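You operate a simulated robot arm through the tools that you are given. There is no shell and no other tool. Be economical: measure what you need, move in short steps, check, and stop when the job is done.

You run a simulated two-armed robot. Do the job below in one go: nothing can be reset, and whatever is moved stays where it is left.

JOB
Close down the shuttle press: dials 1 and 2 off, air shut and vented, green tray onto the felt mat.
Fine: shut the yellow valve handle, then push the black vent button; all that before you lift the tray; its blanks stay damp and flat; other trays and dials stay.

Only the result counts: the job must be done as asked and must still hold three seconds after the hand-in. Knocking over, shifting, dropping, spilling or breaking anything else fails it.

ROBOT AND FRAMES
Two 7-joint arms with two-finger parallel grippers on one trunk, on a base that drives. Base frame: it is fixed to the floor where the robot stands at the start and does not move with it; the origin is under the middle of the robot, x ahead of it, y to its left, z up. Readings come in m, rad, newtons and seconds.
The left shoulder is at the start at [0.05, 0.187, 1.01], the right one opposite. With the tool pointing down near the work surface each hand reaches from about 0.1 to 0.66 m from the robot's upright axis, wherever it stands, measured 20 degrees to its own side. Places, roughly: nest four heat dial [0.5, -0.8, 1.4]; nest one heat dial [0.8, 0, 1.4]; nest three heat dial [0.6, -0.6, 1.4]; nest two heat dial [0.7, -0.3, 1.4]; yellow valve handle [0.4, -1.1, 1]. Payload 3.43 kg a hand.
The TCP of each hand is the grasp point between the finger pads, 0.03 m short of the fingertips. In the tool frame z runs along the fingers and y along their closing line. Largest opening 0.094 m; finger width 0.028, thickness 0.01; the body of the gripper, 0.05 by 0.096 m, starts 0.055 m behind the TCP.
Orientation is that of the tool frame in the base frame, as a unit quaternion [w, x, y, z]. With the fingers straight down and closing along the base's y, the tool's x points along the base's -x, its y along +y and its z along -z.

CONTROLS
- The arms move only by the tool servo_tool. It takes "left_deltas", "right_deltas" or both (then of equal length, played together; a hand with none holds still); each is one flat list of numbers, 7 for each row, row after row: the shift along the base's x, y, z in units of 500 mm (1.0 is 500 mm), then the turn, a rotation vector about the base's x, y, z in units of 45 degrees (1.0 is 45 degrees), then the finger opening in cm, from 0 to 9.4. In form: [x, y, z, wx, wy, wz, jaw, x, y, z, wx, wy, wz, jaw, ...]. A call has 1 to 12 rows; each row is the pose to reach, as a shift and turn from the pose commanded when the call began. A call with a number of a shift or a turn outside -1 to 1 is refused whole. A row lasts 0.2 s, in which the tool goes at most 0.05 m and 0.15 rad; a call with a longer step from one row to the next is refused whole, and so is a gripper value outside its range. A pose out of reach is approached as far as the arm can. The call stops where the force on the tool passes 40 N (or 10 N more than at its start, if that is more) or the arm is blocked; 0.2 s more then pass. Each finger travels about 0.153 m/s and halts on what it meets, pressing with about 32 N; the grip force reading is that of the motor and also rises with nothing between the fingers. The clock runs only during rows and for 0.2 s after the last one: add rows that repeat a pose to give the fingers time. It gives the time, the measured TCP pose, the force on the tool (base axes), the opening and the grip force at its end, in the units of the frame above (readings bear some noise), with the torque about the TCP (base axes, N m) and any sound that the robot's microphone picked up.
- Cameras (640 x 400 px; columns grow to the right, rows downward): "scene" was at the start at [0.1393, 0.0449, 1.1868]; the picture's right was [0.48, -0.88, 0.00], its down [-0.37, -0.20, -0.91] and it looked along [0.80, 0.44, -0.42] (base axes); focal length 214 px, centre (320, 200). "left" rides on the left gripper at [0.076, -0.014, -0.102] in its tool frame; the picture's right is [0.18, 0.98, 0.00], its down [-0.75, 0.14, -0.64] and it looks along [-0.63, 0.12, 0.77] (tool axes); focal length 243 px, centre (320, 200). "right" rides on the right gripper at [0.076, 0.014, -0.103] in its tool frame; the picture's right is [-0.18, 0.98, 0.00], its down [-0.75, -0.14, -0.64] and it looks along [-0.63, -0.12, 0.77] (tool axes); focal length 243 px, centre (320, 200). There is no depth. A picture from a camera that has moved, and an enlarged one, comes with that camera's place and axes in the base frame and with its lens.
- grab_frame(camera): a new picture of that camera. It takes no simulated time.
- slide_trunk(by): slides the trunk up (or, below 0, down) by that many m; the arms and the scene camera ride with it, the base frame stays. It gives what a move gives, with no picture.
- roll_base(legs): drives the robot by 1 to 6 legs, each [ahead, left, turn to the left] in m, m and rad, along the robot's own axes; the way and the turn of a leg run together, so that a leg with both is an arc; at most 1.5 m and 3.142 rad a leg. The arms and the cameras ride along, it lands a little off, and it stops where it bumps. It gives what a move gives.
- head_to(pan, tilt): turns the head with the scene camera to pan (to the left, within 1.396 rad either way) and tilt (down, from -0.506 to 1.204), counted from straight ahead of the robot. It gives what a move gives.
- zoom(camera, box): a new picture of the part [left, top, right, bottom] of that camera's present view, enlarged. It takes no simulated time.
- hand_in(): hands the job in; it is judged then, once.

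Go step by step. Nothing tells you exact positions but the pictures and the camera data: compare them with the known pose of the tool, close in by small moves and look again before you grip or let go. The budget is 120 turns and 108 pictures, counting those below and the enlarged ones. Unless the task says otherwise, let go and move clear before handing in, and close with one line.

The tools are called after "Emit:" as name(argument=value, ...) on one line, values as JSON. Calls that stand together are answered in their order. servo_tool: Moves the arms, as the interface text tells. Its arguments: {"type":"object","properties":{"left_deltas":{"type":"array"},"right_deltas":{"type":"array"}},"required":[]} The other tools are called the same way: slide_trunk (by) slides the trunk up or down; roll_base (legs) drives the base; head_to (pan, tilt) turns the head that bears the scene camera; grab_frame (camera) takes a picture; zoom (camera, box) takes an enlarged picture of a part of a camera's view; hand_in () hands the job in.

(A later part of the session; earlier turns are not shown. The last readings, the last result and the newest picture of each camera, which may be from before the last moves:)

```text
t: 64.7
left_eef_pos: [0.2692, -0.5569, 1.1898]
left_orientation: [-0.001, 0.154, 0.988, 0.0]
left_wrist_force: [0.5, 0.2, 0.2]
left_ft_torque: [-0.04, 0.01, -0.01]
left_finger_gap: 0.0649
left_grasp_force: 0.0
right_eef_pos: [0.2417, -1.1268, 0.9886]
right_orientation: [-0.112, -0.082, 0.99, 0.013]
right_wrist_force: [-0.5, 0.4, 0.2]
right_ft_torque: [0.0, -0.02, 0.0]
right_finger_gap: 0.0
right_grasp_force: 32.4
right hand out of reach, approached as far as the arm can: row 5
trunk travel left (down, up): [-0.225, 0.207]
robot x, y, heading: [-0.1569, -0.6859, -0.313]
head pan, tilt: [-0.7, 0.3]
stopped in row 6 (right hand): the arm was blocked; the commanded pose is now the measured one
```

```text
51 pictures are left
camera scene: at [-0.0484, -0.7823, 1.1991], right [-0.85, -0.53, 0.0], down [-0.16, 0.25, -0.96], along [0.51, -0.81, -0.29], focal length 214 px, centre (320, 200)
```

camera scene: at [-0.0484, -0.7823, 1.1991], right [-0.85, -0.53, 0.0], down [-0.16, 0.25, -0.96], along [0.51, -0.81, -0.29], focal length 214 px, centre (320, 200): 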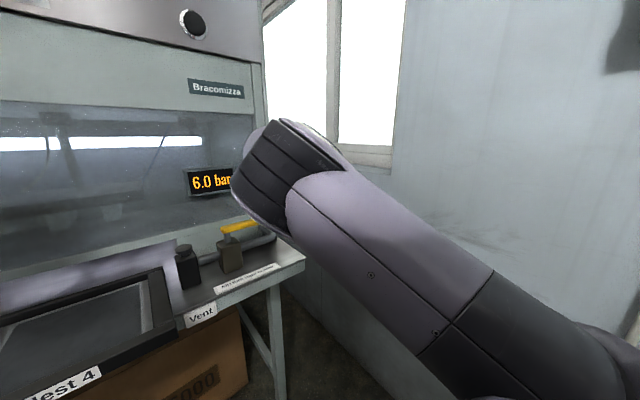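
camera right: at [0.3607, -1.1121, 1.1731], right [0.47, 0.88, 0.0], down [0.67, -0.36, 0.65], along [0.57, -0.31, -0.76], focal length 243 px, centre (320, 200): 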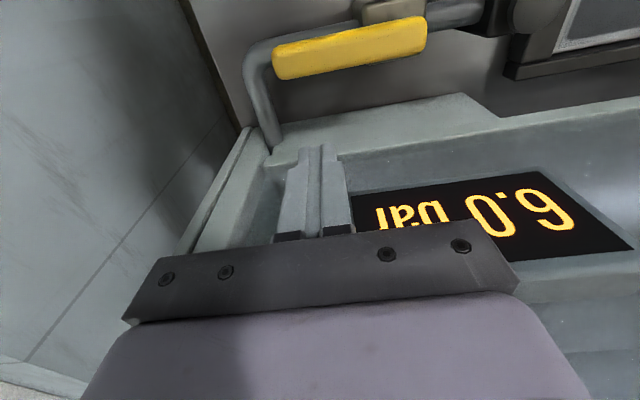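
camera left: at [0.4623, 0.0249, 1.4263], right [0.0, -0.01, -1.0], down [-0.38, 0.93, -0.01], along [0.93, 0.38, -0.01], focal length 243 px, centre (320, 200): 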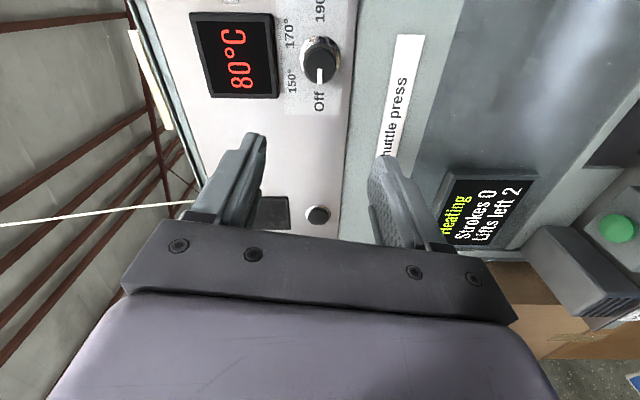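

The arm reconfigured closer in. Raising and straightening it.

Emit:
servo_tool(right_deltas=[0, 0, 0.06, 0, 0, 0, 0, 0, 0, 0.12, -0.005, -0.144, -0.003, 0, 0, 0, 0.16, -0.01, -0.288, -0.007, 0, 0, 0, 0.16, -0.01, -0.288, -0.007, 0])

Emit:
servo_tool(right_deltas=[-0.05, 0.016, 0, 0, 0, 0, 0, -0.1, 0.032, 0, 0, 0, 0, 0, -0.1, 0.032, 0, 0, 0, 0, 0])

Emit:
grab_frame(camera="scene")

```text
t: 65.8
left_eef_pos: [0.2694, -0.558, 1.1904]
left_orientation: [-0.001, 0.154, 0.988, 0.001]
left_wrist_force: [-0.4, -0.9, 0.2]
left_ft_torque: [-0.01, 0.02, -0.01]
left_finger_gap: 0.065
left_grasp_force: 0.0
right_eef_pos: [0.234, -1.148, 1.0492]
right_orientation: [-0.014, -0.057, 0.998, 0.02]
right_wrist_force: [0.2, -0.6, 0.9]
right_ft_torque: [0.01, 0.01, -0.01]
right_finger_gap: 0.0003
right_grasp_force: 31.5
trunk travel left (down, up): [-0.225, 0.207]
robot x, y, heading: [-0.1557, -0.6878, -0.309]
head pan, tilt: [-0.7, 0.3]
stopped in row 4 (right hand): the arm was blocked; the commanded pose is now the measured one
```

```text
t: 66.5
left_eef_pos: [0.269, -0.5587, 1.19]
left_orientation: [-0.001, 0.155, 0.988, 0.001]
left_wrist_force: [0.2, -0.7, -0.2]
left_ft_torque: [0.01, 0.01, -0.02]
left_finger_gap: 0.065
left_grasp_force: 0.0
right_eef_pos: [0.1755, -1.1508, 0.9572]
right_orientation: [-0.107, -0.03, 0.991, 0.074]
right_wrist_force: [-0.4, -0.3, -0.4]
right_ft_torque: [-0.05, 0.01, -0.01]
right_finger_gap: 0.0
right_grasp_force: 31.6
trunk travel left (down, up): [-0.225, 0.207]
robot x, y, heading: [-0.158, -0.6858, -0.309]
head pan, tilt: [-0.7, 0.3]
stopped in row 3 (right hand): the arm was blocked; the commanded pose is now the measured one
```

```text
50 pictures are left
camera scene: at [-0.0483, -0.783, 1.199], right [-0.85, -0.53, 0.0], down [-0.16, 0.25, -0.96], along [0.51, -0.81, -0.3], focal length 214 px, centre (320, 200)
```

scene: 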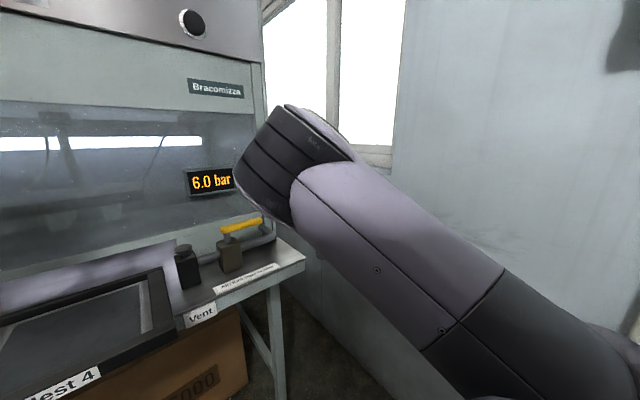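

The wrist is folded under a low elbow, so fingers-down is awkward for this arm. I'll use fingers-forward instead, pinching the lever from above and below so it can pivot in the grip. Pitching the tool forward now.

Emit:
servo_tool(right_deltas=[0, 0, 0.03, -0.046, -0.165, -0.068, 0, 0, 0, 0.06, -0.093, -0.33, -0.135, 0, 0, 0, 0.09, -0.139, -0.495, -0.203, 0, 0, 0, 0.12, -0.185, -0.66, -0.271, 0, 0, 0, 0.15, -0.232, -0.825, -0.338, 0, 0, 0, 0.18, -0.278, -0.99, -0.406, 0])

Emit:
grab_frame(camera="scene")

```text
t: 67.2
left_eef_pos: [0.2704, -0.5575, 1.1909]
left_orientation: [-0.001, 0.155, 0.988, 0.0]
left_wrist_force: [-0.3, 0.5, -0.5]
left_ft_torque: [0.03, -0.01, 0.01]
left_finger_gap: 0.0651
left_grasp_force: 0.0
right_eef_pos: [0.1541, -1.1639, 0.9106]
right_orientation: [-0.03, 0.063, 0.995, 0.074]
right_wrist_force: [0.0, 0.1, -0.8]
right_ft_torque: [-0.02, -0.01, 0.02]
right_finger_gap: 0.0
right_grasp_force: 31.7
trunk travel left (down, up): [-0.225, 0.207]
robot x, y, heading: [-0.1533, -0.6875, -0.311]
head pan, tilt: [-0.7, 0.3]
stopped in row 3 (right hand): the arm was blocked; the commanded pose is now the measured one
```

```text
49 pictures are left
camera scene: at [-0.0482, -0.783, 1.199], right [-0.85, -0.53, 0.0], down [-0.16, 0.25, -0.96], along [0.51, -0.81, -0.3], focal length 214 px, centre (320, 200)
```

scene: 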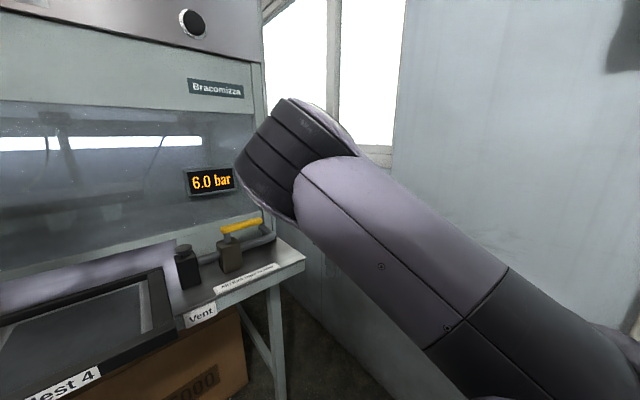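

Blocked again. Let me see what surrounds the arm.

Emit:
grab_frame(camera="right")

Emit:
head_to(pan=-1.3, tilt=0.7)

Emit:
grab_frame(camera="scene")

```text
48 pictures are left
camera right: at [0.0856, -1.1541, 1.0201], right [0.31, 0.94, 0.13], down [0.76, -0.33, 0.56], along [0.57, -0.08, -0.82], focal length 243 px, centre (320, 200)
```

right: 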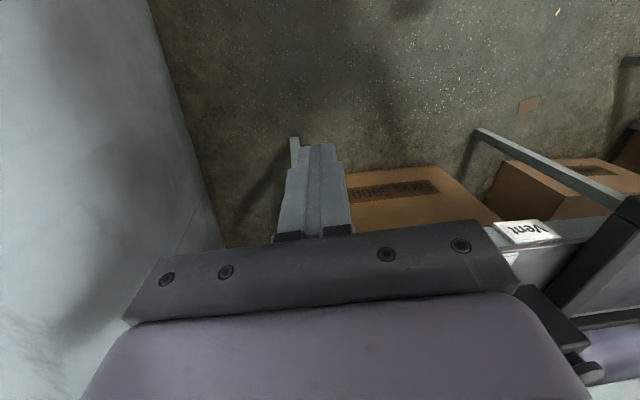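

```text
t: 68.2
left_eef_pos: [0.2701, -0.5584, 1.1903]
left_orientation: [-0.001, 0.154, 0.988, 0.0]
left_wrist_force: [0.4, -0.4, -0.1]
left_ft_torque: [0.0, 0.0, 0.0]
left_finger_gap: 0.0652
left_grasp_force: 0.0
right_eef_pos: [0.1544, -1.1632, 0.9105]
right_orientation: [-0.03, 0.063, 0.995, 0.074]
right_wrist_force: [-0.4, -0.3, -1.3]
right_ft_torque: [-0.01, 0.0, -0.02]
right_finger_gap: 0.0
right_grasp_force: 32.2
trunk travel left (down, up): [-0.225, 0.207]
robot x, y, heading: [-0.1598, -0.6868, -0.311]
head pan, tilt: [-1.3, 0.7]
```

```text
47 pictures are left
camera scene: at [-0.1011, -0.7887, 1.163], right [-1.0, 0.04, 0.0], down [0.03, 0.64, -0.77], along [-0.03, -0.76, -0.64], focal length 214 px, centre (320, 200)
```

scene: 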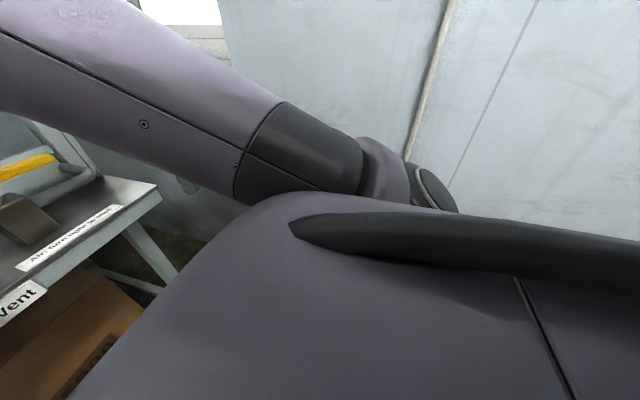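

The elbow is out right against the side wall. I'll back off and strafe left into open space to sort the arm out.

Emit:
roll_base(legs=[[-0.06, 0, 0], [0, 0.5, 0]])

Emit:
servo_tool(right_deltas=[0, 0, 0.06, 0, 0, 0, 0, 0, 0, 0.12, 0, 0, 0, 0, 0, 0, 0.18, 0, 0, 0, 0, 0, 0, 0.24, 0, 0, 0, 0])

Emit:
grab_frame(camera="scene")

```text
t: 73.7
left_eef_pos: [0.3667, -0.0648, 1.1908]
left_orientation: [-0.001, 0.155, 0.988, -0.001]
left_wrist_force: [-0.8, 0.4, 0.8]
left_ft_torque: [-0.01, 0.01, 0.02]
left_finger_gap: 0.065
left_grasp_force: 0.0
right_eef_pos: [0.2498, -0.6701, 0.9107]
right_orientation: [-0.028, 0.064, 0.995, 0.075]
right_wrist_force: [-0.3, 0.0, 0.3]
right_ft_torque: [0.0, -0.02, -0.03]
right_finger_gap: 0.0002
right_grasp_force: 32.0
trunk travel left (down, up): [-0.225, 0.207]
robot x, y, heading: [-0.0599, -0.1942, -0.316]
head pan, tilt: [-1.3, 0.7]
```

```text
t: 74.7
left_eef_pos: [0.3676, -0.0647, 1.1901]
left_orientation: [-0.001, 0.156, 0.988, 0.0]
left_wrist_force: [-0.7, -0.5, 0.6]
left_ft_torque: [0.0, 0.03, 0.02]
left_finger_gap: 0.0649
left_grasp_force: 0.0
right_eef_pos: [0.2465, -0.6764, 1.0304]
right_orientation: [-0.024, 0.073, 0.994, 0.083]
right_wrist_force: [0.2, 0.1, -0.7]
right_ft_torque: [-0.03, -0.02, 0.04]
right_finger_gap: 0.0
right_grasp_force: 32.2
trunk travel left (down, up): [-0.225, 0.207]
robot x, y, heading: [-0.0555, -0.1932, -0.312]
head pan, tilt: [-1.3, 0.7]
```

```text
46 pictures are left
camera scene: at [-0.0047, -0.2947, 1.1629], right [-1.0, 0.04, 0.0], down [0.03, 0.64, -0.77], along [-0.03, -0.76, -0.64], focal length 214 px, centre (320, 200)
```

scene: 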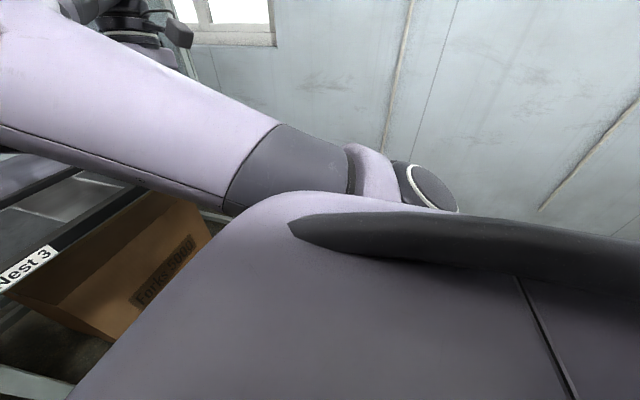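

Free now. Straightening the tool to fingers-down and bringing the hand in toward the shoulder line.

Emit:
servo_tool(right_deltas=[0, 0, 0, -0.109, -0.014, -0.105, 0, 0, 0, 0, -0.218, -0.028, -0.209, 0, 0.002, 0.08, 0, -0.218, -0.028, -0.209, 0, 0.004, 0.16, 0, -0.218, -0.028, -0.209, 0, 0.006, 0.246, 0, -0.218, -0.028, -0.209, 0])

Emit:
servo_tool(right_deltas=[-0.057, 0.018, 0, 0, 0, 0, 0, -0.114, 0.036, 0, 0, 0, 0, 0, -0.171, 0.055, 0, 0, 0, 0, 0])

Emit:
grab_frame(camera="scene")

```text
t: 75.5
left_eef_pos: [0.3661, -0.0643, 1.1912]
left_orientation: [-0.001, 0.154, 0.988, -0.001]
left_wrist_force: [-0.1, 0.4, 0.5]
left_ft_torque: [0.02, 0.0, -0.01]
left_finger_gap: 0.0651
left_grasp_force: 0.1
right_eef_pos: [0.2346, -0.6678, 0.955]
right_orientation: [-0.089, 0.177, 0.979, 0.038]
right_wrist_force: [0.4, -0.5, 0.6]
right_ft_torque: [-0.04, -0.01, 0.0]
right_finger_gap: 0.0
right_grasp_force: 31.8
trunk travel left (down, up): [-0.225, 0.207]
robot x, y, heading: [-0.0568, -0.1902, -0.318]
head pan, tilt: [-1.3, 0.7]
stopped in row 3 (right hand): the arm was blocked; the commanded pose is now the measured one
```

```text
t: 76.3
left_eef_pos: [0.3662, -0.0649, 1.1908]
left_orientation: [-0.001, 0.155, 0.988, 0.0]
left_wrist_force: [0.6, 0.3, -0.4]
left_ft_torque: [-0.01, 0.0, 0.0]
left_finger_gap: 0.065
left_grasp_force: 0.0
right_eef_pos: [0.1429, -0.6464, 0.9505]
right_orientation: [-0.089, 0.191, 0.976, 0.059]
right_wrist_force: [0.8, -0.1, 0.5]
right_ft_torque: [-0.01, -0.02, 0.02]
right_finger_gap: 0.0
right_grasp_force: 31.9
trunk travel left (down, up): [-0.225, 0.207]
robot x, y, heading: [-0.0581, -0.1906, -0.317]
head pan, tilt: [-1.3, 0.7]
```

```text
45 pictures are left
camera scene: at [-0.0048, -0.2949, 1.1629], right [-1.0, 0.04, 0.0], down [0.03, 0.64, -0.76], along [-0.03, -0.76, -0.64], focal length 214 px, centre (320, 200)
```

scene: 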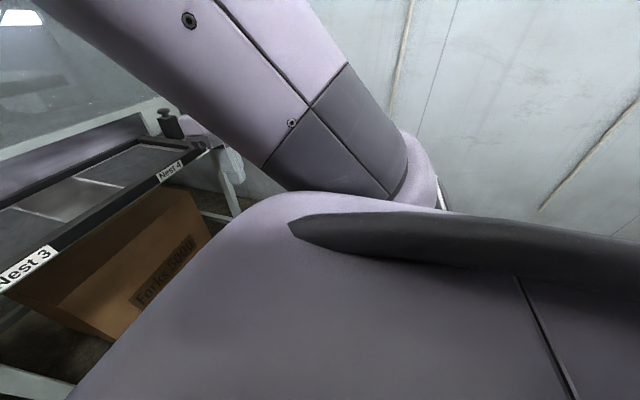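

The arm is folding now. Straightening again while lifting.

Emit:
servo_tool(right_deltas=[0, 0, 0.06, 0, 0, 0, 0, 0, 0, 0.12, -0.092, -0.1, 0.048, 0, 0, 0, 0.18, -0.184, -0.201, 0.095, 0, 0, 0, 0.24, -0.184, -0.201, 0.095, 0])

Emit:
grab_frame(camera="scene")

```text
t: 77.3
left_eef_pos: [0.366, -0.0642, 1.1907]
left_orientation: [0.0, 0.155, 0.988, 0.0]
left_wrist_force: [-0.6, 1.0, -0.2]
left_ft_torque: [0.02, 0.01, 0.0]
left_finger_gap: 0.0651
left_grasp_force: 0.0
right_eef_pos: [0.1484, -0.6428, 1.0724]
right_orientation: [-0.004, 0.146, 0.989, -0.015]
right_wrist_force: [-0.1, 0.0, 0.5]
right_ft_torque: [-0.03, 0.0, 0.06]
right_finger_gap: 0.0
right_grasp_force: 31.6
trunk travel left (down, up): [-0.225, 0.207]
robot x, y, heading: [-0.0522, -0.1934, -0.311]
head pan, tilt: [-1.3, 0.7]
```

```text
44 pictures are left
camera scene: at [-0.0049, -0.3033, 1.2012], right [-1.0, 0.04, 0.0], down [0.01, 0.27, -0.96], along [-0.04, -0.96, -0.27], focal length 214 px, centre (320, 200)
```

scene: 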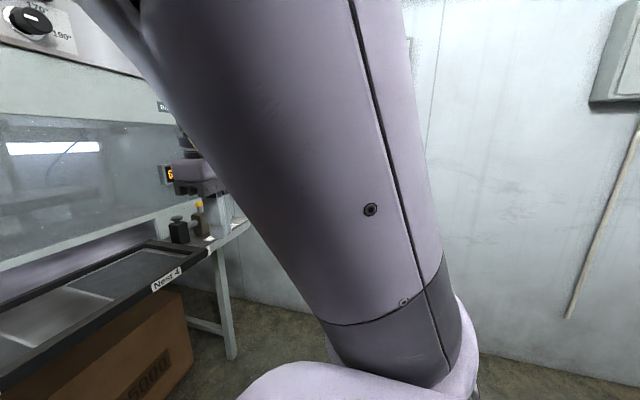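

The forearm is brushing past the head, so I'll pitch the tool to fingers-forward here in the open, moving it forward and right, away from the head.

Emit:
servo_tool(right_deltas=[0.03, -0.03, 0, -0.0507, -0.1588, 0, 0, 0.06, -0.06, 0, -0.1013, -0.3177, 0, 0, 0.09, -0.09, 0, -0.152, -0.4765, 0, 0, 0.12, -0.11, 0, -0.2027, -0.6353, 0, 0, 0.15, -0.12, 0, -0.2533, -0.7942, 0, 0, 0.18, -0.13, 0, -0.304, -0.953, 0, 0])

Emit:
servo_tool(right_deltas=[0.03, -0.01, 0, -0.0507, -0.1588, 0, 0, 0.06, -0.02, 0, -0.1013, -0.3177, 0, 0, 0.09, -0.03, 0, -0.152, -0.4765, 0, 0, 0.12, -0.04, 0, -0.2027, -0.6353, 0, 0, 0.15, -0.05, 0, -0.2533, -0.7942, 0, 0, 0.18, -0.06, 0, -0.304, -0.953, 0, 0])

Emit:
head_to(pan=-0.8, tilt=0.5)

Emit:
grab_frame(camera="scene")

```text
t: 78.7
left_eef_pos: [0.3665, -0.0643, 1.1903]
left_orientation: [-0.001, 0.155, 0.988, 0.0]
left_wrist_force: [0.2, 0.3, -0.3]
left_ft_torque: [0.02, -0.02, -0.02]
left_finger_gap: 0.0651
left_grasp_force: 0.0
right_eef_pos: [0.2372, -0.7083, 1.0742]
right_orientation: [0.378, 0.144, 0.911, -0.079]
right_wrist_force: [-0.7, -0.4, 0.7]
right_ft_torque: [0.0, 0.01, 0.0]
right_finger_gap: 0.0
right_grasp_force: 31.9
trunk travel left (down, up): [-0.225, 0.207]
robot x, y, heading: [-0.0549, -0.1917, -0.314]
head pan, tilt: [-1.3, 0.7]
```

```text
t: 80.3
left_eef_pos: [0.3681, -0.0652, 1.1907]
left_orientation: [-0.001, 0.156, 0.988, 0.0]
left_wrist_force: [-0.7, 0.6, -0.5]
left_ft_torque: [-0.01, 0.0, -0.01]
left_finger_gap: 0.0649
left_grasp_force: 0.2
right_eef_pos: [0.3084, -0.7617, 1.0775]
right_orientation: [0.705, 0.155, 0.68, -0.132]
right_wrist_force: [0.1, 0.2, -0.5]
right_ft_torque: [0.0, 0.0, 0.01]
right_finger_gap: 0.0
right_grasp_force: 32.5
trunk travel left (down, up): [-0.225, 0.207]
robot x, y, heading: [-0.0571, -0.1939, -0.316]
head pan, tilt: [-1.3, 0.7]
stopped in row 6 (right hand): the arm was blocked; the commanded pose is now the measured one
```

```text
t: 81.2
left_eef_pos: [0.3659, -0.064, 1.1905]
left_orientation: [-0.001, 0.156, 0.988, 0.0]
left_wrist_force: [-0.1, 0.4, 0.0]
left_ft_torque: [0.03, 0.0, 0.02]
left_finger_gap: 0.0652
left_grasp_force: 0.1
right_eef_pos: [0.3103, -0.761, 1.0777]
right_orientation: [0.705, 0.155, 0.679, -0.131]
right_wrist_force: [-0.1, 0.4, 0.2]
right_ft_torque: [0.01, 0.03, -0.01]
right_finger_gap: 0.0002
right_grasp_force: 32.5
trunk travel left (down, up): [-0.225, 0.207]
robot x, y, heading: [-0.0584, -0.1902, -0.311]
head pan, tilt: [-0.799, 0.499]
```

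```text
43 pictures are left
camera scene: at [0.039, -0.2917, 1.1806], right [-0.9, -0.44, 0.0], down [-0.21, 0.43, -0.88], along [0.39, -0.79, -0.48], focal length 214 px, centre (320, 200)
```

scene: 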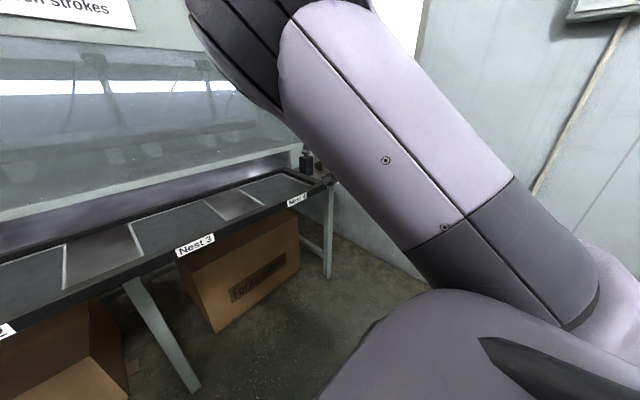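

Tool is horizontal. Rolling it so the fingers close vertically, while moving toward the working offset (0.55 ahead, 0.22 right).

Emit:
servo_tool(right_deltas=[0.02, 0.06, 0, -0.159, 0.051, 0, 2, 0.04, 0.12, 0, -0.318, 0.101, 0, 4, 0.06, 0.19, 0, -0.4765, 0.152, 0, 5, 0.08, 0.25, 0, -0.635, 0.203, 0, 5, 0.1, 0.315, 0, -0.794, 0.253, 0, 5, 0.122, 0.381, 0, -0.953, 0.304, 0, 5])

Emit:
servo_tool(right_deltas=[0, 0, 0, -0.159, 0.051, 0, 5, 0, 0, 0, -0.318, 0.101, 0, 5, 0, 0, 0, -0.4765, 0.152, 0, 5, 0, 0, 0, -0.635, 0.203, 0, 5, 0, 0, 0, -0.794, 0.253, 0, 5, 0, 0, 0, -0.953, 0.304, 0, 5])

Emit:
grab_frame(camera="scene")

```text
t: 82.6
left_eef_pos: [0.3666, -0.0644, 1.1899]
left_orientation: [-0.001, 0.155, 0.988, 0.0]
left_wrist_force: [-0.9, -0.4, -0.9]
left_ft_torque: [-0.05, 0.02, 0.0]
left_finger_gap: 0.0648
left_grasp_force: 0.1
right_eef_pos: [0.3524, -0.7038, 1.1157]
right_orientation: [0.641, -0.112, 0.66, -0.375]
right_wrist_force: [-0.3, -0.2, -0.2]
right_ft_torque: [0.02, 0.0, 0.0]
right_finger_gap: 0.0501
right_grasp_force: 0.1
right hand out of reach, approached as far as the arm can: row 3, 4, 5, 6
trunk travel left (down, up): [-0.225, 0.207]
robot x, y, heading: [-0.0586, -0.193, -0.316]
head pan, tilt: [-0.799, 0.499]
```

```text
t: 84.0
left_eef_pos: [0.3673, -0.0638, 1.191]
left_orientation: [-0.001, 0.156, 0.988, 0.0]
left_wrist_force: [-0.1, 0.3, 0.0]
left_ft_torque: [0.01, 0.0, 0.0]
left_finger_gap: 0.065
left_grasp_force: 0.2
right_eef_pos: [0.345, -0.7813, 1.1111]
right_orientation: [0.488, -0.349, 0.572, -0.559]
right_wrist_force: [1.0, 1.0, 0.6]
right_ft_torque: [-0.03, 0.01, -0.01]
right_finger_gap: 0.05
right_grasp_force: 0.1
right hand out of reach, approached as far as the arm can: row 1, 2, 3, 4, 5, 6
trunk travel left (down, up): [-0.225, 0.207]
robot x, y, heading: [-0.0563, -0.1915, -0.317]
head pan, tilt: [-0.799, 0.499]
```

```text
42 pictures are left
camera scene: at [0.0391, -0.2917, 1.1806], right [-0.9, -0.44, 0.0], down [-0.21, 0.43, -0.88], along [0.39, -0.79, -0.48], focal length 214 px, centre (320, 200)
```

scene: 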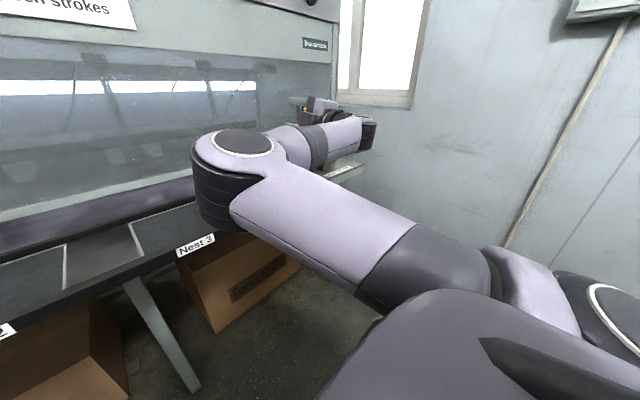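

The fingers-forward, vertically-closing pose is reached at 0.56 ahead / 0.44 right of the robot. I'll drive so that this pose comes in front of the lever, staying short first.

Emit:
roll_base(legs=[[0, -0.33, 0]])

Emit:
grab_frame(camera="right")

Emit:
grab_frame(camera="scene")

```text
t: 87.5
left_eef_pos: [0.2656, -0.3753, 1.1909]
left_orientation: [-0.001, 0.155, 0.988, 0.001]
left_wrist_force: [-1.2, 0.3, -0.7]
left_ft_torque: [-0.02, 0.03, -0.02]
left_finger_gap: 0.065
left_grasp_force: 0.0
right_eef_pos: [0.2429, -1.0935, 1.1103]
right_orientation: [0.488, -0.348, 0.573, -0.559]
right_wrist_force: [-0.2, -0.1, -0.5]
right_ft_torque: [0.0, -0.01, -0.01]
right_finger_gap: 0.0502
right_grasp_force: 0.1
trunk travel left (down, up): [-0.225, 0.207]
robot x, y, heading: [-0.1593, -0.5, -0.315]
head pan, tilt: [-0.799, 0.499]
```

```text
41 pictures are left
camera right: at [0.1272, -1.1308, 1.0752], right [0.19, 0.3, -0.93], down [-0.42, 0.89, 0.2], along [0.89, 0.35, 0.3], focal length 243 px, centre (320, 200)
```

right: 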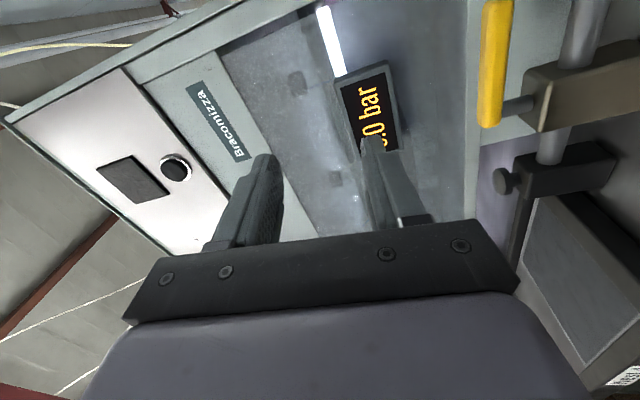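

```text
40 pictures are left
camera scene: at [-0.0621, -0.603, 1.1806], right [-0.9, -0.44, 0.0], down [-0.21, 0.43, -0.88], along [0.39, -0.79, -0.48], focal length 214 px, centre (320, 200)
```

scene: 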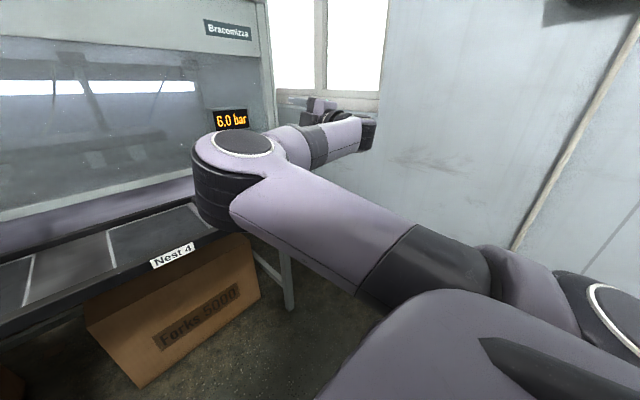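

Lateral position matches the lever. Lowering: trunk by 0.08, then the hand by 0.055 with a small levelling turn.

Emit:
slide_trunk(by=-0.08)

Emit:
servo_tool(right_deltas=[0, 0, -0.04, -0.052, 0.079, 0, 5, 0, 0, -0.08, -0.103, 0.158, 0, 5, 0, 0, -0.11, -0.155, 0.237, 0, 5, 0, 0, -0.11, -0.155, 0.237, 0, 5])

Emit:
grab_frame(camera="right")

```text
t: 88.6
left_eef_pos: [0.2649, -0.3759, 1.1107]
left_orientation: [0.0, 0.156, 0.988, 0.001]
left_wrist_force: [1.1, 0.0, -0.3]
left_ft_torque: [-0.02, 0.0, -0.01]
left_finger_gap: 0.0647
left_grasp_force: 0.1
right_eef_pos: [0.2425, -1.0945, 1.0313]
right_orientation: [0.487, -0.347, 0.574, -0.559]
right_wrist_force: [0.6, 0.1, 0.1]
right_ft_torque: [0.03, 0.02, -0.01]
right_finger_gap: 0.0501
right_grasp_force: 0.1
trunk travel left (down, up): [-0.145, 0.287]
robot x, y, heading: [-0.1612, -0.5038, -0.316]
head pan, tilt: [-0.799, 0.499]
```

```text
t: 89.6
left_eef_pos: [0.2659, -0.3766, 1.1108]
left_orientation: [0.001, 0.156, 0.988, 0.0]
left_wrist_force: [0.0, -0.2, -0.3]
left_ft_torque: [0.0, 0.02, 0.04]
left_finger_gap: 0.065
left_grasp_force: 0.1
right_eef_pos: [0.244, -1.0925, 0.9757]
right_orientation: [0.41, -0.429, 0.581, -0.558]
right_wrist_force: [0.2, 0.5, -0.1]
right_ft_torque: [-0.01, -0.02, 0.02]
right_finger_gap: 0.0498
right_grasp_force: 0.0
trunk travel left (down, up): [-0.145, 0.287]
robot x, y, heading: [-0.1587, -0.5035, -0.316]
head pan, tilt: [-0.799, 0.499]
```

```text
39 pictures are left
camera right: at [0.123, -1.1332, 0.9672], right [0.01, 0.19, -0.98], down [-0.38, 0.91, 0.17], along [0.92, 0.38, 0.09], focal length 243 px, centre (320, 200)
```

right: 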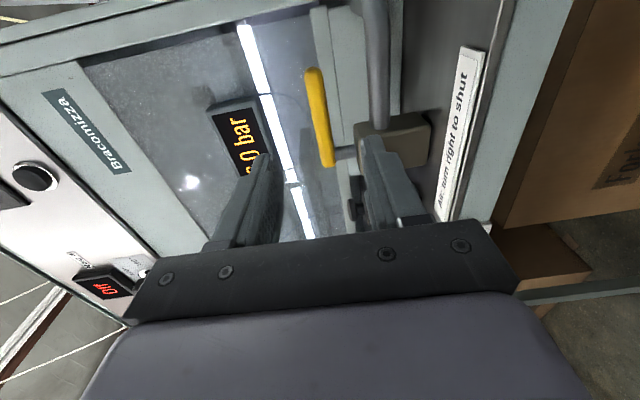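

The lever is centred between upper and lower fingers. Driving ahead 9 cm first, with the jaw a bit narrower.

Emit:
servo_tool(right_deltas=[0, 0, 0.008, 0, 0, 0, 4.4, 0, 0, 0.008, 0, 0, 0, 4.4])

Emit:
roll_base(legs=[[0.09, 0, 0]])

Emit:
grab_frame(camera="right")

Emit:
grab_frame(camera="scene")

```text
t: 90.2
left_eef_pos: [0.2662, -0.3748, 1.1102]
left_orientation: [-0.001, 0.156, 0.988, -0.001]
left_wrist_force: [-0.1, -0.3, 0.3]
left_ft_torque: [-0.01, 0.0, -0.01]
left_finger_gap: 0.0647
left_grasp_force: 0.0
right_eef_pos: [0.2439, -1.0937, 0.9807]
right_orientation: [0.411, -0.429, 0.581, -0.557]
right_wrist_force: [-0.4, -0.2, 0.0]
right_ft_torque: [0.02, -0.02, 0.03]
right_finger_gap: 0.044
right_grasp_force: 0.1
trunk travel left (down, up): [-0.145, 0.287]
robot x, y, heading: [-0.1598, -0.5048, -0.315]
head pan, tilt: [-0.799, 0.499]
```

```text
t: 91.3
left_eef_pos: [0.3498, -0.4035, 1.1109]
left_orientation: [-0.001, 0.155, 0.988, 0.0]
left_wrist_force: [0.4, 0.2, 0.4]
left_ft_torque: [0.0, 0.0, -0.01]
left_finger_gap: 0.0648
left_grasp_force: 0.0
right_eef_pos: [0.3284, -1.1214, 0.98]
right_orientation: [0.41, -0.428, 0.581, -0.557]
right_wrist_force: [0.8, -0.1, 0.3]
right_ft_torque: [-0.01, 0.01, 0.02]
right_finger_gap: 0.0442
right_grasp_force: 0.1
trunk travel left (down, up): [-0.145, 0.287]
robot x, y, heading: [-0.0719, -0.5322, -0.311]
head pan, tilt: [-0.799, 0.499]
```

```text
38 pictures are left
camera right: at [0.2075, -1.161, 0.9713], right [0.02, 0.19, -0.98], down [-0.38, 0.91, 0.17], along [0.92, 0.37, 0.09], focal length 243 px, centre (320, 200)
```

right: 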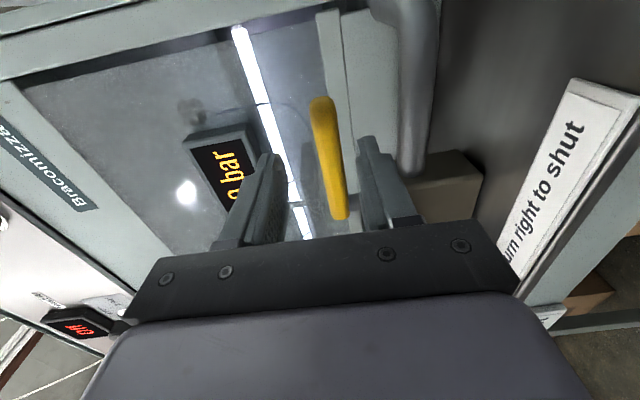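

```text
37 pictures are left
camera scene: at [0.0227, -0.6305, 1.1006], right [-0.9, -0.44, 0.0], down [-0.21, 0.43, -0.88], along [0.39, -0.79, -0.48], focal length 214 px, centre (320, 200)
```

scene: 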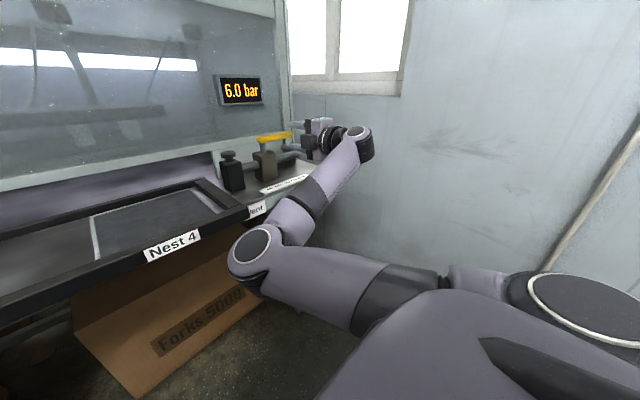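

The elbow is now near the table edge, so no more base motion; I'll extend the hand the last 4 cm and drop 6 mm.

Emit:
servo_tool(right_deltas=[0.03, -0.01, -0.012, 0, 0, 0, 4.4, 0.06, -0.019, -0.012, 0, 0, 0, 4.4, 0.085, -0.027, -0.012, 0, 0, 0, 4.4, 0.085, -0.027, -0.012, 0, 0, 0, 4.4])

Emit:
grab_frame(camera="right")

Emit:
grab_frame(camera="scene")

```text
t: 92.3
left_eef_pos: [0.3505, -0.4039, 1.1104]
left_orientation: [-0.001, 0.156, 0.988, 0.001]
left_wrist_force: [-0.7, 0.6, 0.2]
left_ft_torque: [0.0, 0.01, 0.0]
left_finger_gap: 0.065
left_grasp_force: 0.0
right_eef_pos: [0.3712, -1.134, 0.9738]
right_orientation: [0.41, -0.429, 0.581, -0.557]
right_wrist_force: [0.4, 0.3, 0.2]
right_ft_torque: [0.0, 0.0, -0.02]
right_finger_gap: 0.044
right_grasp_force: 0.0
trunk travel left (down, up): [-0.145, 0.287]
robot x, y, heading: [-0.0725, -0.5294, -0.315]
head pan, tilt: [-0.799, 0.499]
```

```text
36 pictures are left
camera right: at [0.2502, -1.1743, 0.9649], right [0.02, 0.19, -0.98], down [-0.38, 0.91, 0.17], along [0.92, 0.37, 0.09], focal length 243 px, centre (320, 200)
```

right: 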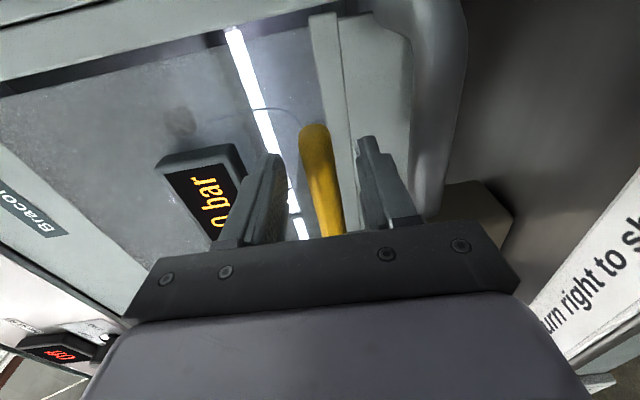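

```text
35 pictures are left
camera scene: at [0.0226, -0.6305, 1.1006], right [-0.9, -0.44, 0.0], down [-0.21, 0.43, -0.88], along [0.39, -0.79, -0.48], focal length 214 px, centre (320, 200)
```

scene: 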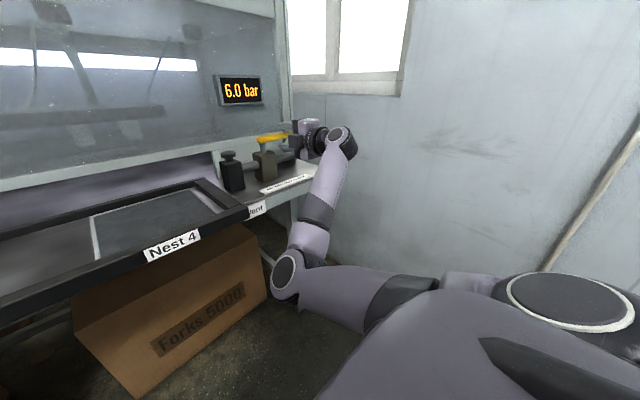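

The lever is between the fingers. Advancing 12 mm more and pinching.

Emit:
servo_tool(right_deltas=[0.023, -0.007, 0, 0, 0, 0, 4.4, 0.023, -0.007, 0, 0, 0, 0, 3, 0.023, -0.007, 0, 0, 0, 0, 1.2, 0.023, -0.007, 0, 0, 0, 0, 1.2])

```text
t: 93.3
left_eef_pos: [0.3512, -0.4044, 1.1108]
left_orientation: [-0.001, 0.155, 0.988, 0.0]
left_wrist_force: [0.1, 0.0, -0.7]
left_ft_torque: [0.02, 0.03, -0.02]
left_finger_gap: 0.0651
left_grasp_force: 0.0
right_eef_pos: [0.3815, -1.1386, 0.971]
right_orientation: [0.41, -0.429, 0.582, -0.556]
right_wrist_force: [-4.5, 4.2, -8.8]
right_ft_torque: [-0.1, -0.36, 0.14]
right_finger_gap: 0.0222
right_grasp_force: 45.3
trunk travel left (down, up): [-0.145, 0.287]
robot x, y, heading: [-0.0737, -0.5299, -0.312]
head pan, tilt: [-0.799, 0.499]
```

Lever pinched (gap 22 mm). Swinging it clockwise along its arc.

Emit:
servo_tool(right_deltas=[-0.031, 0.015, 0, 0, 0, 0, 1.2, -0.057, 0.037, 0, 0, 0, 0, 1.2, -0.077, 0.065, 0, 0, 0, 0, 1.2, -0.089, 0.098, 0, 0, 0, 0, 1.2, -0.092, 0.132, 0, 0, 0, 0, 1.2, -0.085, 0.166, 0, 0, 0, 0, 1.2, -0.085, 0.166, 0, 0, 0, 0, 1.2])

Emit:
grab_frame(camera="scene")

Emit:
grab_frame(camera="right")

```text
t: 94.9
left_eef_pos: [0.3475, -0.4065, 1.1123]
left_orientation: [0.0, 0.157, 0.988, 0.001]
left_wrist_force: [-0.4, 0.0, 0.5]
left_ft_torque: [0.0, 0.02, 0.0]
left_finger_gap: 0.0651
left_grasp_force: 0.1
right_eef_pos: [0.3341, -1.0604, 0.9727]
right_orientation: [0.408, -0.423, 0.584, -0.56]
right_wrist_force: [-28.3, -15.6, -6.7]
right_ft_torque: [0.13, -0.26, -1.37]
right_finger_gap: 0.0178
right_grasp_force: 44.9
trunk travel left (down, up): [-0.145, 0.287]
robot x, y, heading: [-0.0699, -0.5292, -0.312]
head pan, tilt: [-0.799, 0.499]
```

```text
34 pictures are left
camera scene: at [0.02, -0.6323, 1.1006], right [-0.9, -0.44, 0.0], down [-0.21, 0.43, -0.88], along [0.39, -0.79, -0.48], focal length 214 px, centre (320, 200)
```

scene: 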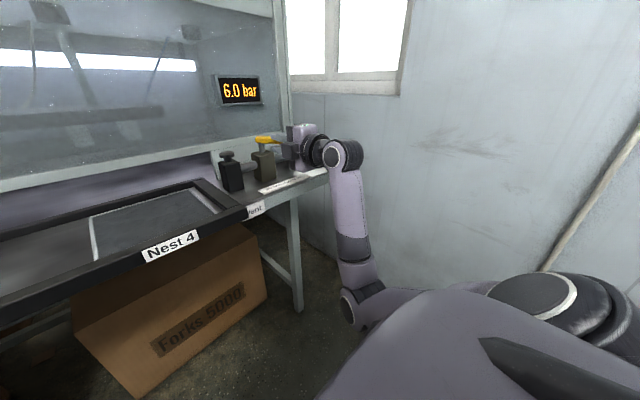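

```text
33 pictures are left
camera right: at [0.2132, -1.099, 0.9643], right [0.02, 0.19, -0.98], down [-0.37, 0.91, 0.17], along [0.93, 0.36, 0.09], focal length 243 px, centre (320, 200)
```

right: 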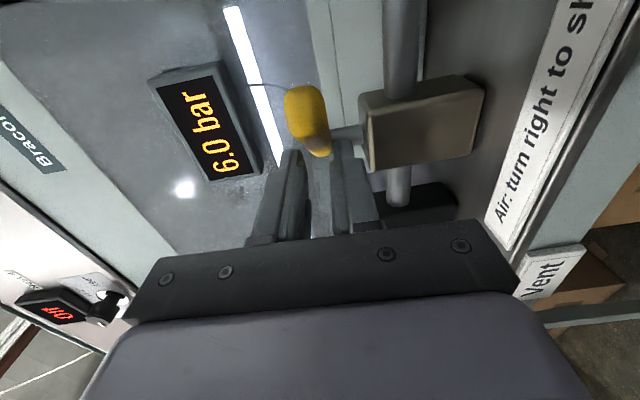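

The lever has swung a good part of the way. Zooming to judge its angle.

Emit:
zoom(camera="scene", box=[210, 110, 330, 200])

Emit:
zoom(camera="right", box=[220, 50, 500, 250])

```text
4.44 times, centred on (270, 155) of scene
camera zoom: at [0.02, -0.6323, 1.1006], right [-0.9, -0.44, 0.0], down [-0.21, 0.43, -0.88], along [0.39, -0.79, -0.48], focal length 953 px, centre (542, 400)
```

zoom: 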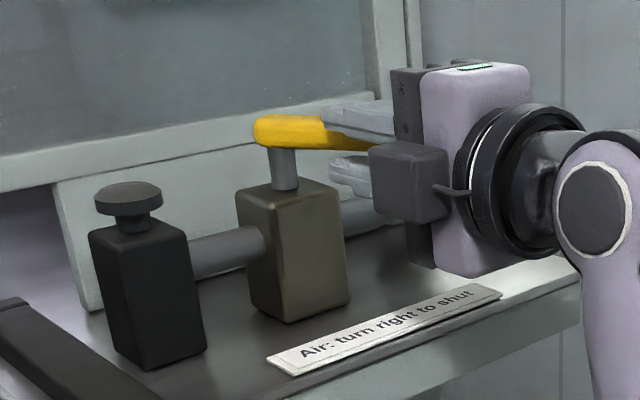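

```text
2.00 times, centred on (360, 150) of right
camera zoom: at [0.2132, -1.099, 0.9643], right [0.02, 0.19, -0.98], down [-0.37, 0.91, 0.17], along [0.93, 0.36, 0.09], focal length 485 px, centre (240, 300)
```

zoom: 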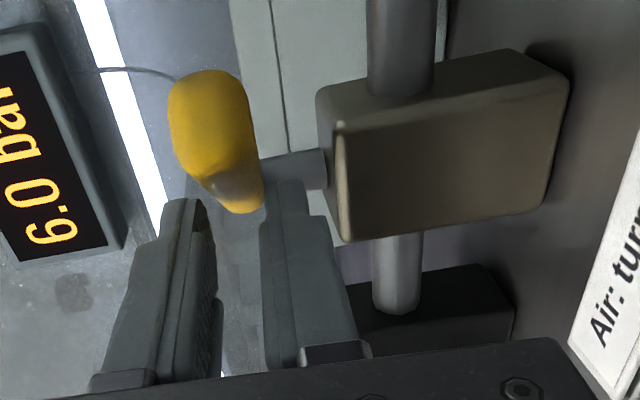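

The fingers slipped off with the lever around 55-60°. I'll open, back out, go to the lever's right side with closed fingers and push it the rest of the way left.

Emit:
servo_tool(right_deltas=[0, 0, 0, 0, 0, 0, 4, -0.057, 0.018, 0, 0, 0, 0, 4, -0.114, 0.037, 0, 0, 0, 0, 4, -0.142, -0.049, 0, 0, 0, 0, 1, -0.169, -0.134, 0, 0, 0, 0, 0, -0.169, -0.134, 0, 0, 0, 0, 0])

Emit:
grab_frame(camera="right")

Emit:
zoom(camera="scene", box=[200, 80, 360, 200])

```text
t: 96.3
left_eef_pos: [0.3504, -0.4037, 1.1103]
left_orientation: [-0.001, 0.155, 0.988, 0.001]
left_wrist_force: [-0.6, 0.1, 0.6]
left_ft_torque: [0.01, 0.03, 0.01]
left_finger_gap: 0.0651
left_grasp_force: 0.1
right_eef_pos: [0.2545, -1.1234, 0.973]
right_orientation: [0.411, -0.428, 0.581, -0.558]
right_wrist_force: [-0.2, -0.3, 0.3]
right_ft_torque: [0.02, -0.03, -0.01]
right_finger_gap: 0.0002
right_grasp_force: 31.5
trunk travel left (down, up): [-0.145, 0.287]
robot x, y, heading: [-0.0723, -0.5341, -0.314]
head pan, tilt: [-0.799, 0.499]
```

```text
30 pictures are left
camera right: at [0.134, -1.1626, 0.9653], right [0.02, 0.19, -0.98], down [-0.38, 0.91, 0.17], along [0.92, 0.37, 0.09], focal length 243 px, centre (320, 200)
```

right: 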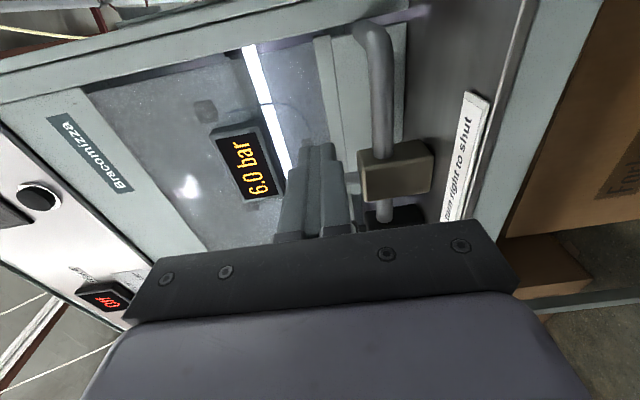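

```text
3.33 times, centred on (280, 140) of scene
camera zoom: at [0.0225, -0.6305, 1.1006], right [-0.9, -0.44, 0.0], down [-0.21, 0.43, -0.88], along [0.39, -0.79, -0.48], focal length 715 px, centre (453, 400)
```

zoom: 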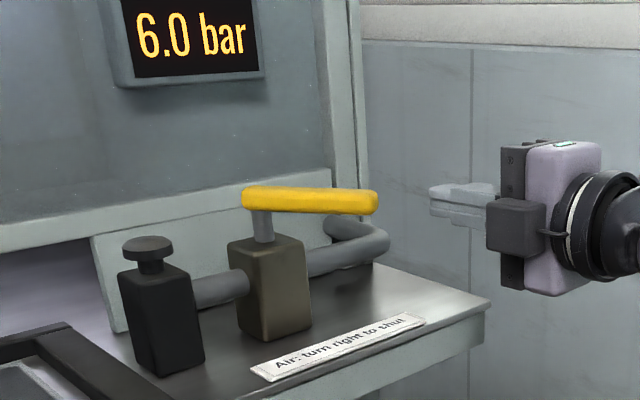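

Lever is at about 60°. Moving the closed fingers forward along its right side and pushing left.

Emit:
servo_tool(right_deltas=[0.071, -0.023, 0, 0, 0, 0, 0, 0.143, -0.046, 0, 0, 0, 0, 0, 0.154, -0.011, 0, 0, 0, 0, 0, 0.165, 0.024, 0, 0, 0, 0, 0, 0.176, 0.06, 0, 0, 0, 0, 0, 0.188, 0.095, 0, 0, 0, 0, 0, 0.188, 0.095, 0, 0, 0, 0, 0])

Emit:
zoom(camera="scene", box=[200, 60, 360, 200])

```text
t: 97.9
left_eef_pos: [0.3496, -0.4068, 1.1114]
left_orientation: [-0.001, 0.156, 0.988, 0.001]
left_wrist_force: [0.8, -1.1, -0.2]
left_ft_torque: [0.0, 0.0, 0.01]
left_finger_gap: 0.0653
left_grasp_force: 0.0
right_eef_pos: [0.3465, -1.0795, 0.9719]
right_orientation: [0.408, -0.424, 0.583, -0.56]
right_wrist_force: [-7.0, -25.0, 3.0]
right_ft_torque: [0.02, -0.01, -0.04]
right_finger_gap: 0.0
right_grasp_force: 32.4
trunk travel left (down, up): [-0.145, 0.287]
robot x, y, heading: [-0.0734, -0.5301, -0.315]
head pan, tilt: [-0.799, 0.499]
```

```text
2.86 times, centred on (280, 130) of scene
camera zoom: at [0.0216, -0.633, 1.1005], right [-0.9, -0.44, 0.0], down [-0.21, 0.43, -0.88], along [0.39, -0.79, -0.48], focal length 613 px, centre (434, 400)
```

zoom: 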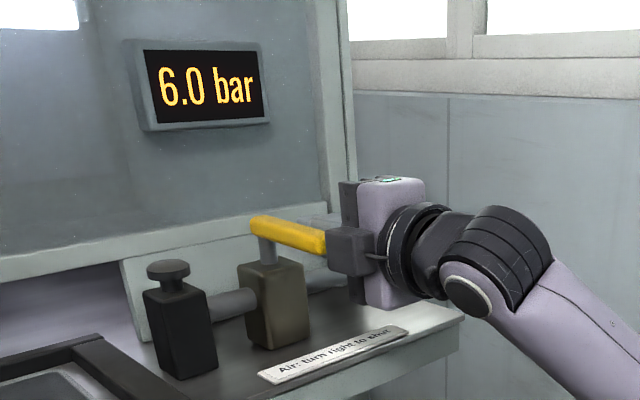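

Nearly there, with 25 N resistance. Pushing another 15 mm to be sure of the stop.

Emit:
servo_tool(right_deltas=[0.005, 0.014, 0, 0, 0, 0, 0, 0.009, 0.028, 0, 0, 0, 0, 0, 0.009, 0.028, 0, 0, 0, 0, 0])

Emit:
servo_tool(right_deltas=[0, -0.03, 0, 0, 0, 0, 0, -0.07, -0.05, 0, 0, 0, 0, 0, -0.16, -0.04, 0, 0, 0, 0, 0, -0.24, -0.02, 0, 0, 0, 0, 0])

Emit:
zoom(camera="scene", box=[200, 60, 360, 200])

```text
t: 98.3
left_eef_pos: [0.3511, -0.4066, 1.11]
left_orientation: [-0.001, 0.157, 0.988, 0.0]
left_wrist_force: [-1.8, 0.0, -0.3]
left_ft_torque: [0.02, -0.03, -0.02]
left_finger_gap: 0.0651
left_grasp_force: 0.1
right_eef_pos: [0.3482, -1.0802, 0.9744]
right_orientation: [0.401, -0.42, 0.587, -0.564]
right_wrist_force: [-4.7, -9.9, -2.3]
right_ft_torque: [0.01, -0.05, 0.46]
right_finger_gap: 0.0
right_grasp_force: 31.9
trunk travel left (down, up): [-0.145, 0.287]
robot x, y, heading: [-0.0724, -0.5332, -0.319]
head pan, tilt: [-0.799, 0.499]
stopped in row 2 (right hand): the force on the tool passed its limit at 43 N (the readings are from after the stop); the commanded pose is now the measured one
```

```text
t: 99.3
left_eef_pos: [0.3504, -0.404, 1.1107]
left_orientation: [-0.001, 0.156, 0.988, 0.0]
left_wrist_force: [-0.5, -0.4, -0.4]
left_ft_torque: [-0.01, 0.0, -0.01]
left_finger_gap: 0.0651
left_grasp_force: 0.0
right_eef_pos: [0.2289, -1.0854, 0.9764]
right_orientation: [0.404, -0.424, 0.584, -0.562]
right_wrist_force: [0.6, -0.5, -0.1]
right_ft_torque: [-0.01, 0.04, 0.0]
right_finger_gap: 0.0
right_grasp_force: 31.5
trunk travel left (down, up): [-0.145, 0.287]
robot x, y, heading: [-0.0722, -0.5307, -0.319]
head pan, tilt: [-0.799, 0.499]
```

```text
2.86 times, centred on (280, 130) of scene
camera zoom: at [0.0221, -0.6308, 1.1008], right [-0.9, -0.44, 0.0], down [-0.21, 0.43, -0.88], along [0.39, -0.79, -0.48], focal length 613 px, centre (434, 400)
```

zoom: 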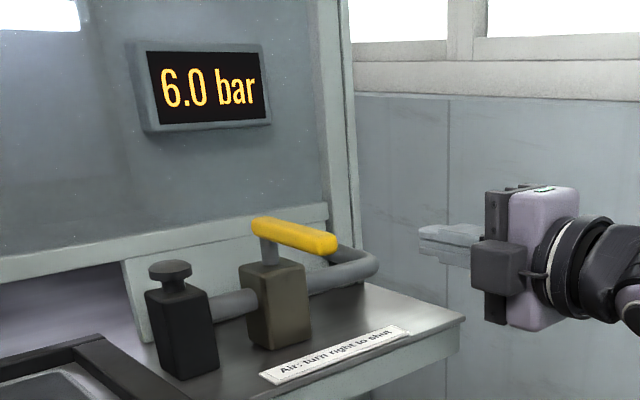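

Valve is shut (lever hit its stop pointing at the robot). Vent button is at about (0.449, -0.990, 0.950). Raising the hand, pitching down 16°, and moving left in line with it.

Emit:
servo_tool(right_deltas=[0, 0, 0.08, 0.036, 0.111, 0, 0, 0, 0, 0.16, 0.071, 0.222, 0, 0, 0, 0, 0.17, 0.107, 0.333, 0, 0, 0.024, 0.075, 0.17, 0.107, 0.333, 0, 0, 0.048, 0.15, 0.17, 0.107, 0.333, 0, 0, 0.072, 0.226, 0.17, 0.107, 0.333, 0, 0, 0.096, 0.301, 0.17, 0.107, 0.333, 0, 0])

Emit:
grab_frame(camera="scene")

```text
t: 100.9
left_eef_pos: [0.35, -0.405, 1.1104]
left_orientation: [0.0, 0.156, 0.988, -0.001]
left_wrist_force: [1.0, 0.2, 0.0]
left_ft_torque: [-0.01, -0.02, 0.01]
left_finger_gap: 0.0651
left_grasp_force: 0.0
right_eef_pos: [0.2768, -0.9358, 1.0584]
right_orientation: [0.341, -0.475, 0.656, -0.478]
right_wrist_force: [0.0, -0.6, -0.2]
right_ft_torque: [0.03, 0.05, -0.01]
right_finger_gap: 0.0
right_grasp_force: 31.7
trunk travel left (down, up): [-0.145, 0.287]
robot x, y, heading: [-0.076, -0.5295, -0.314]
head pan, tilt: [-0.799, 0.499]
```

```text
26 pictures are left
camera scene: at [0.0224, -0.6308, 1.1006], right [-0.9, -0.44, 0.0], down [-0.21, 0.43, -0.88], along [0.39, -0.79, -0.48], focal length 214 px, centre (320, 200)
```

scene: 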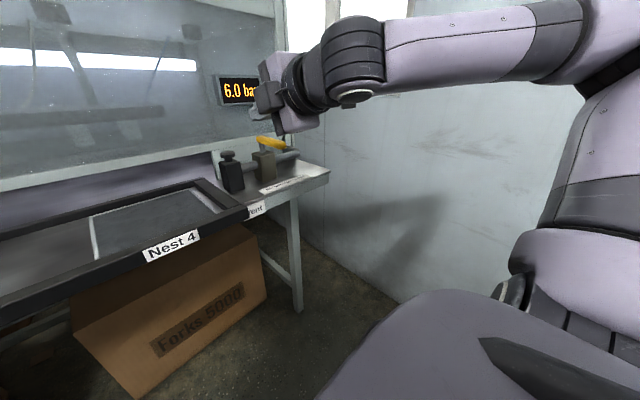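

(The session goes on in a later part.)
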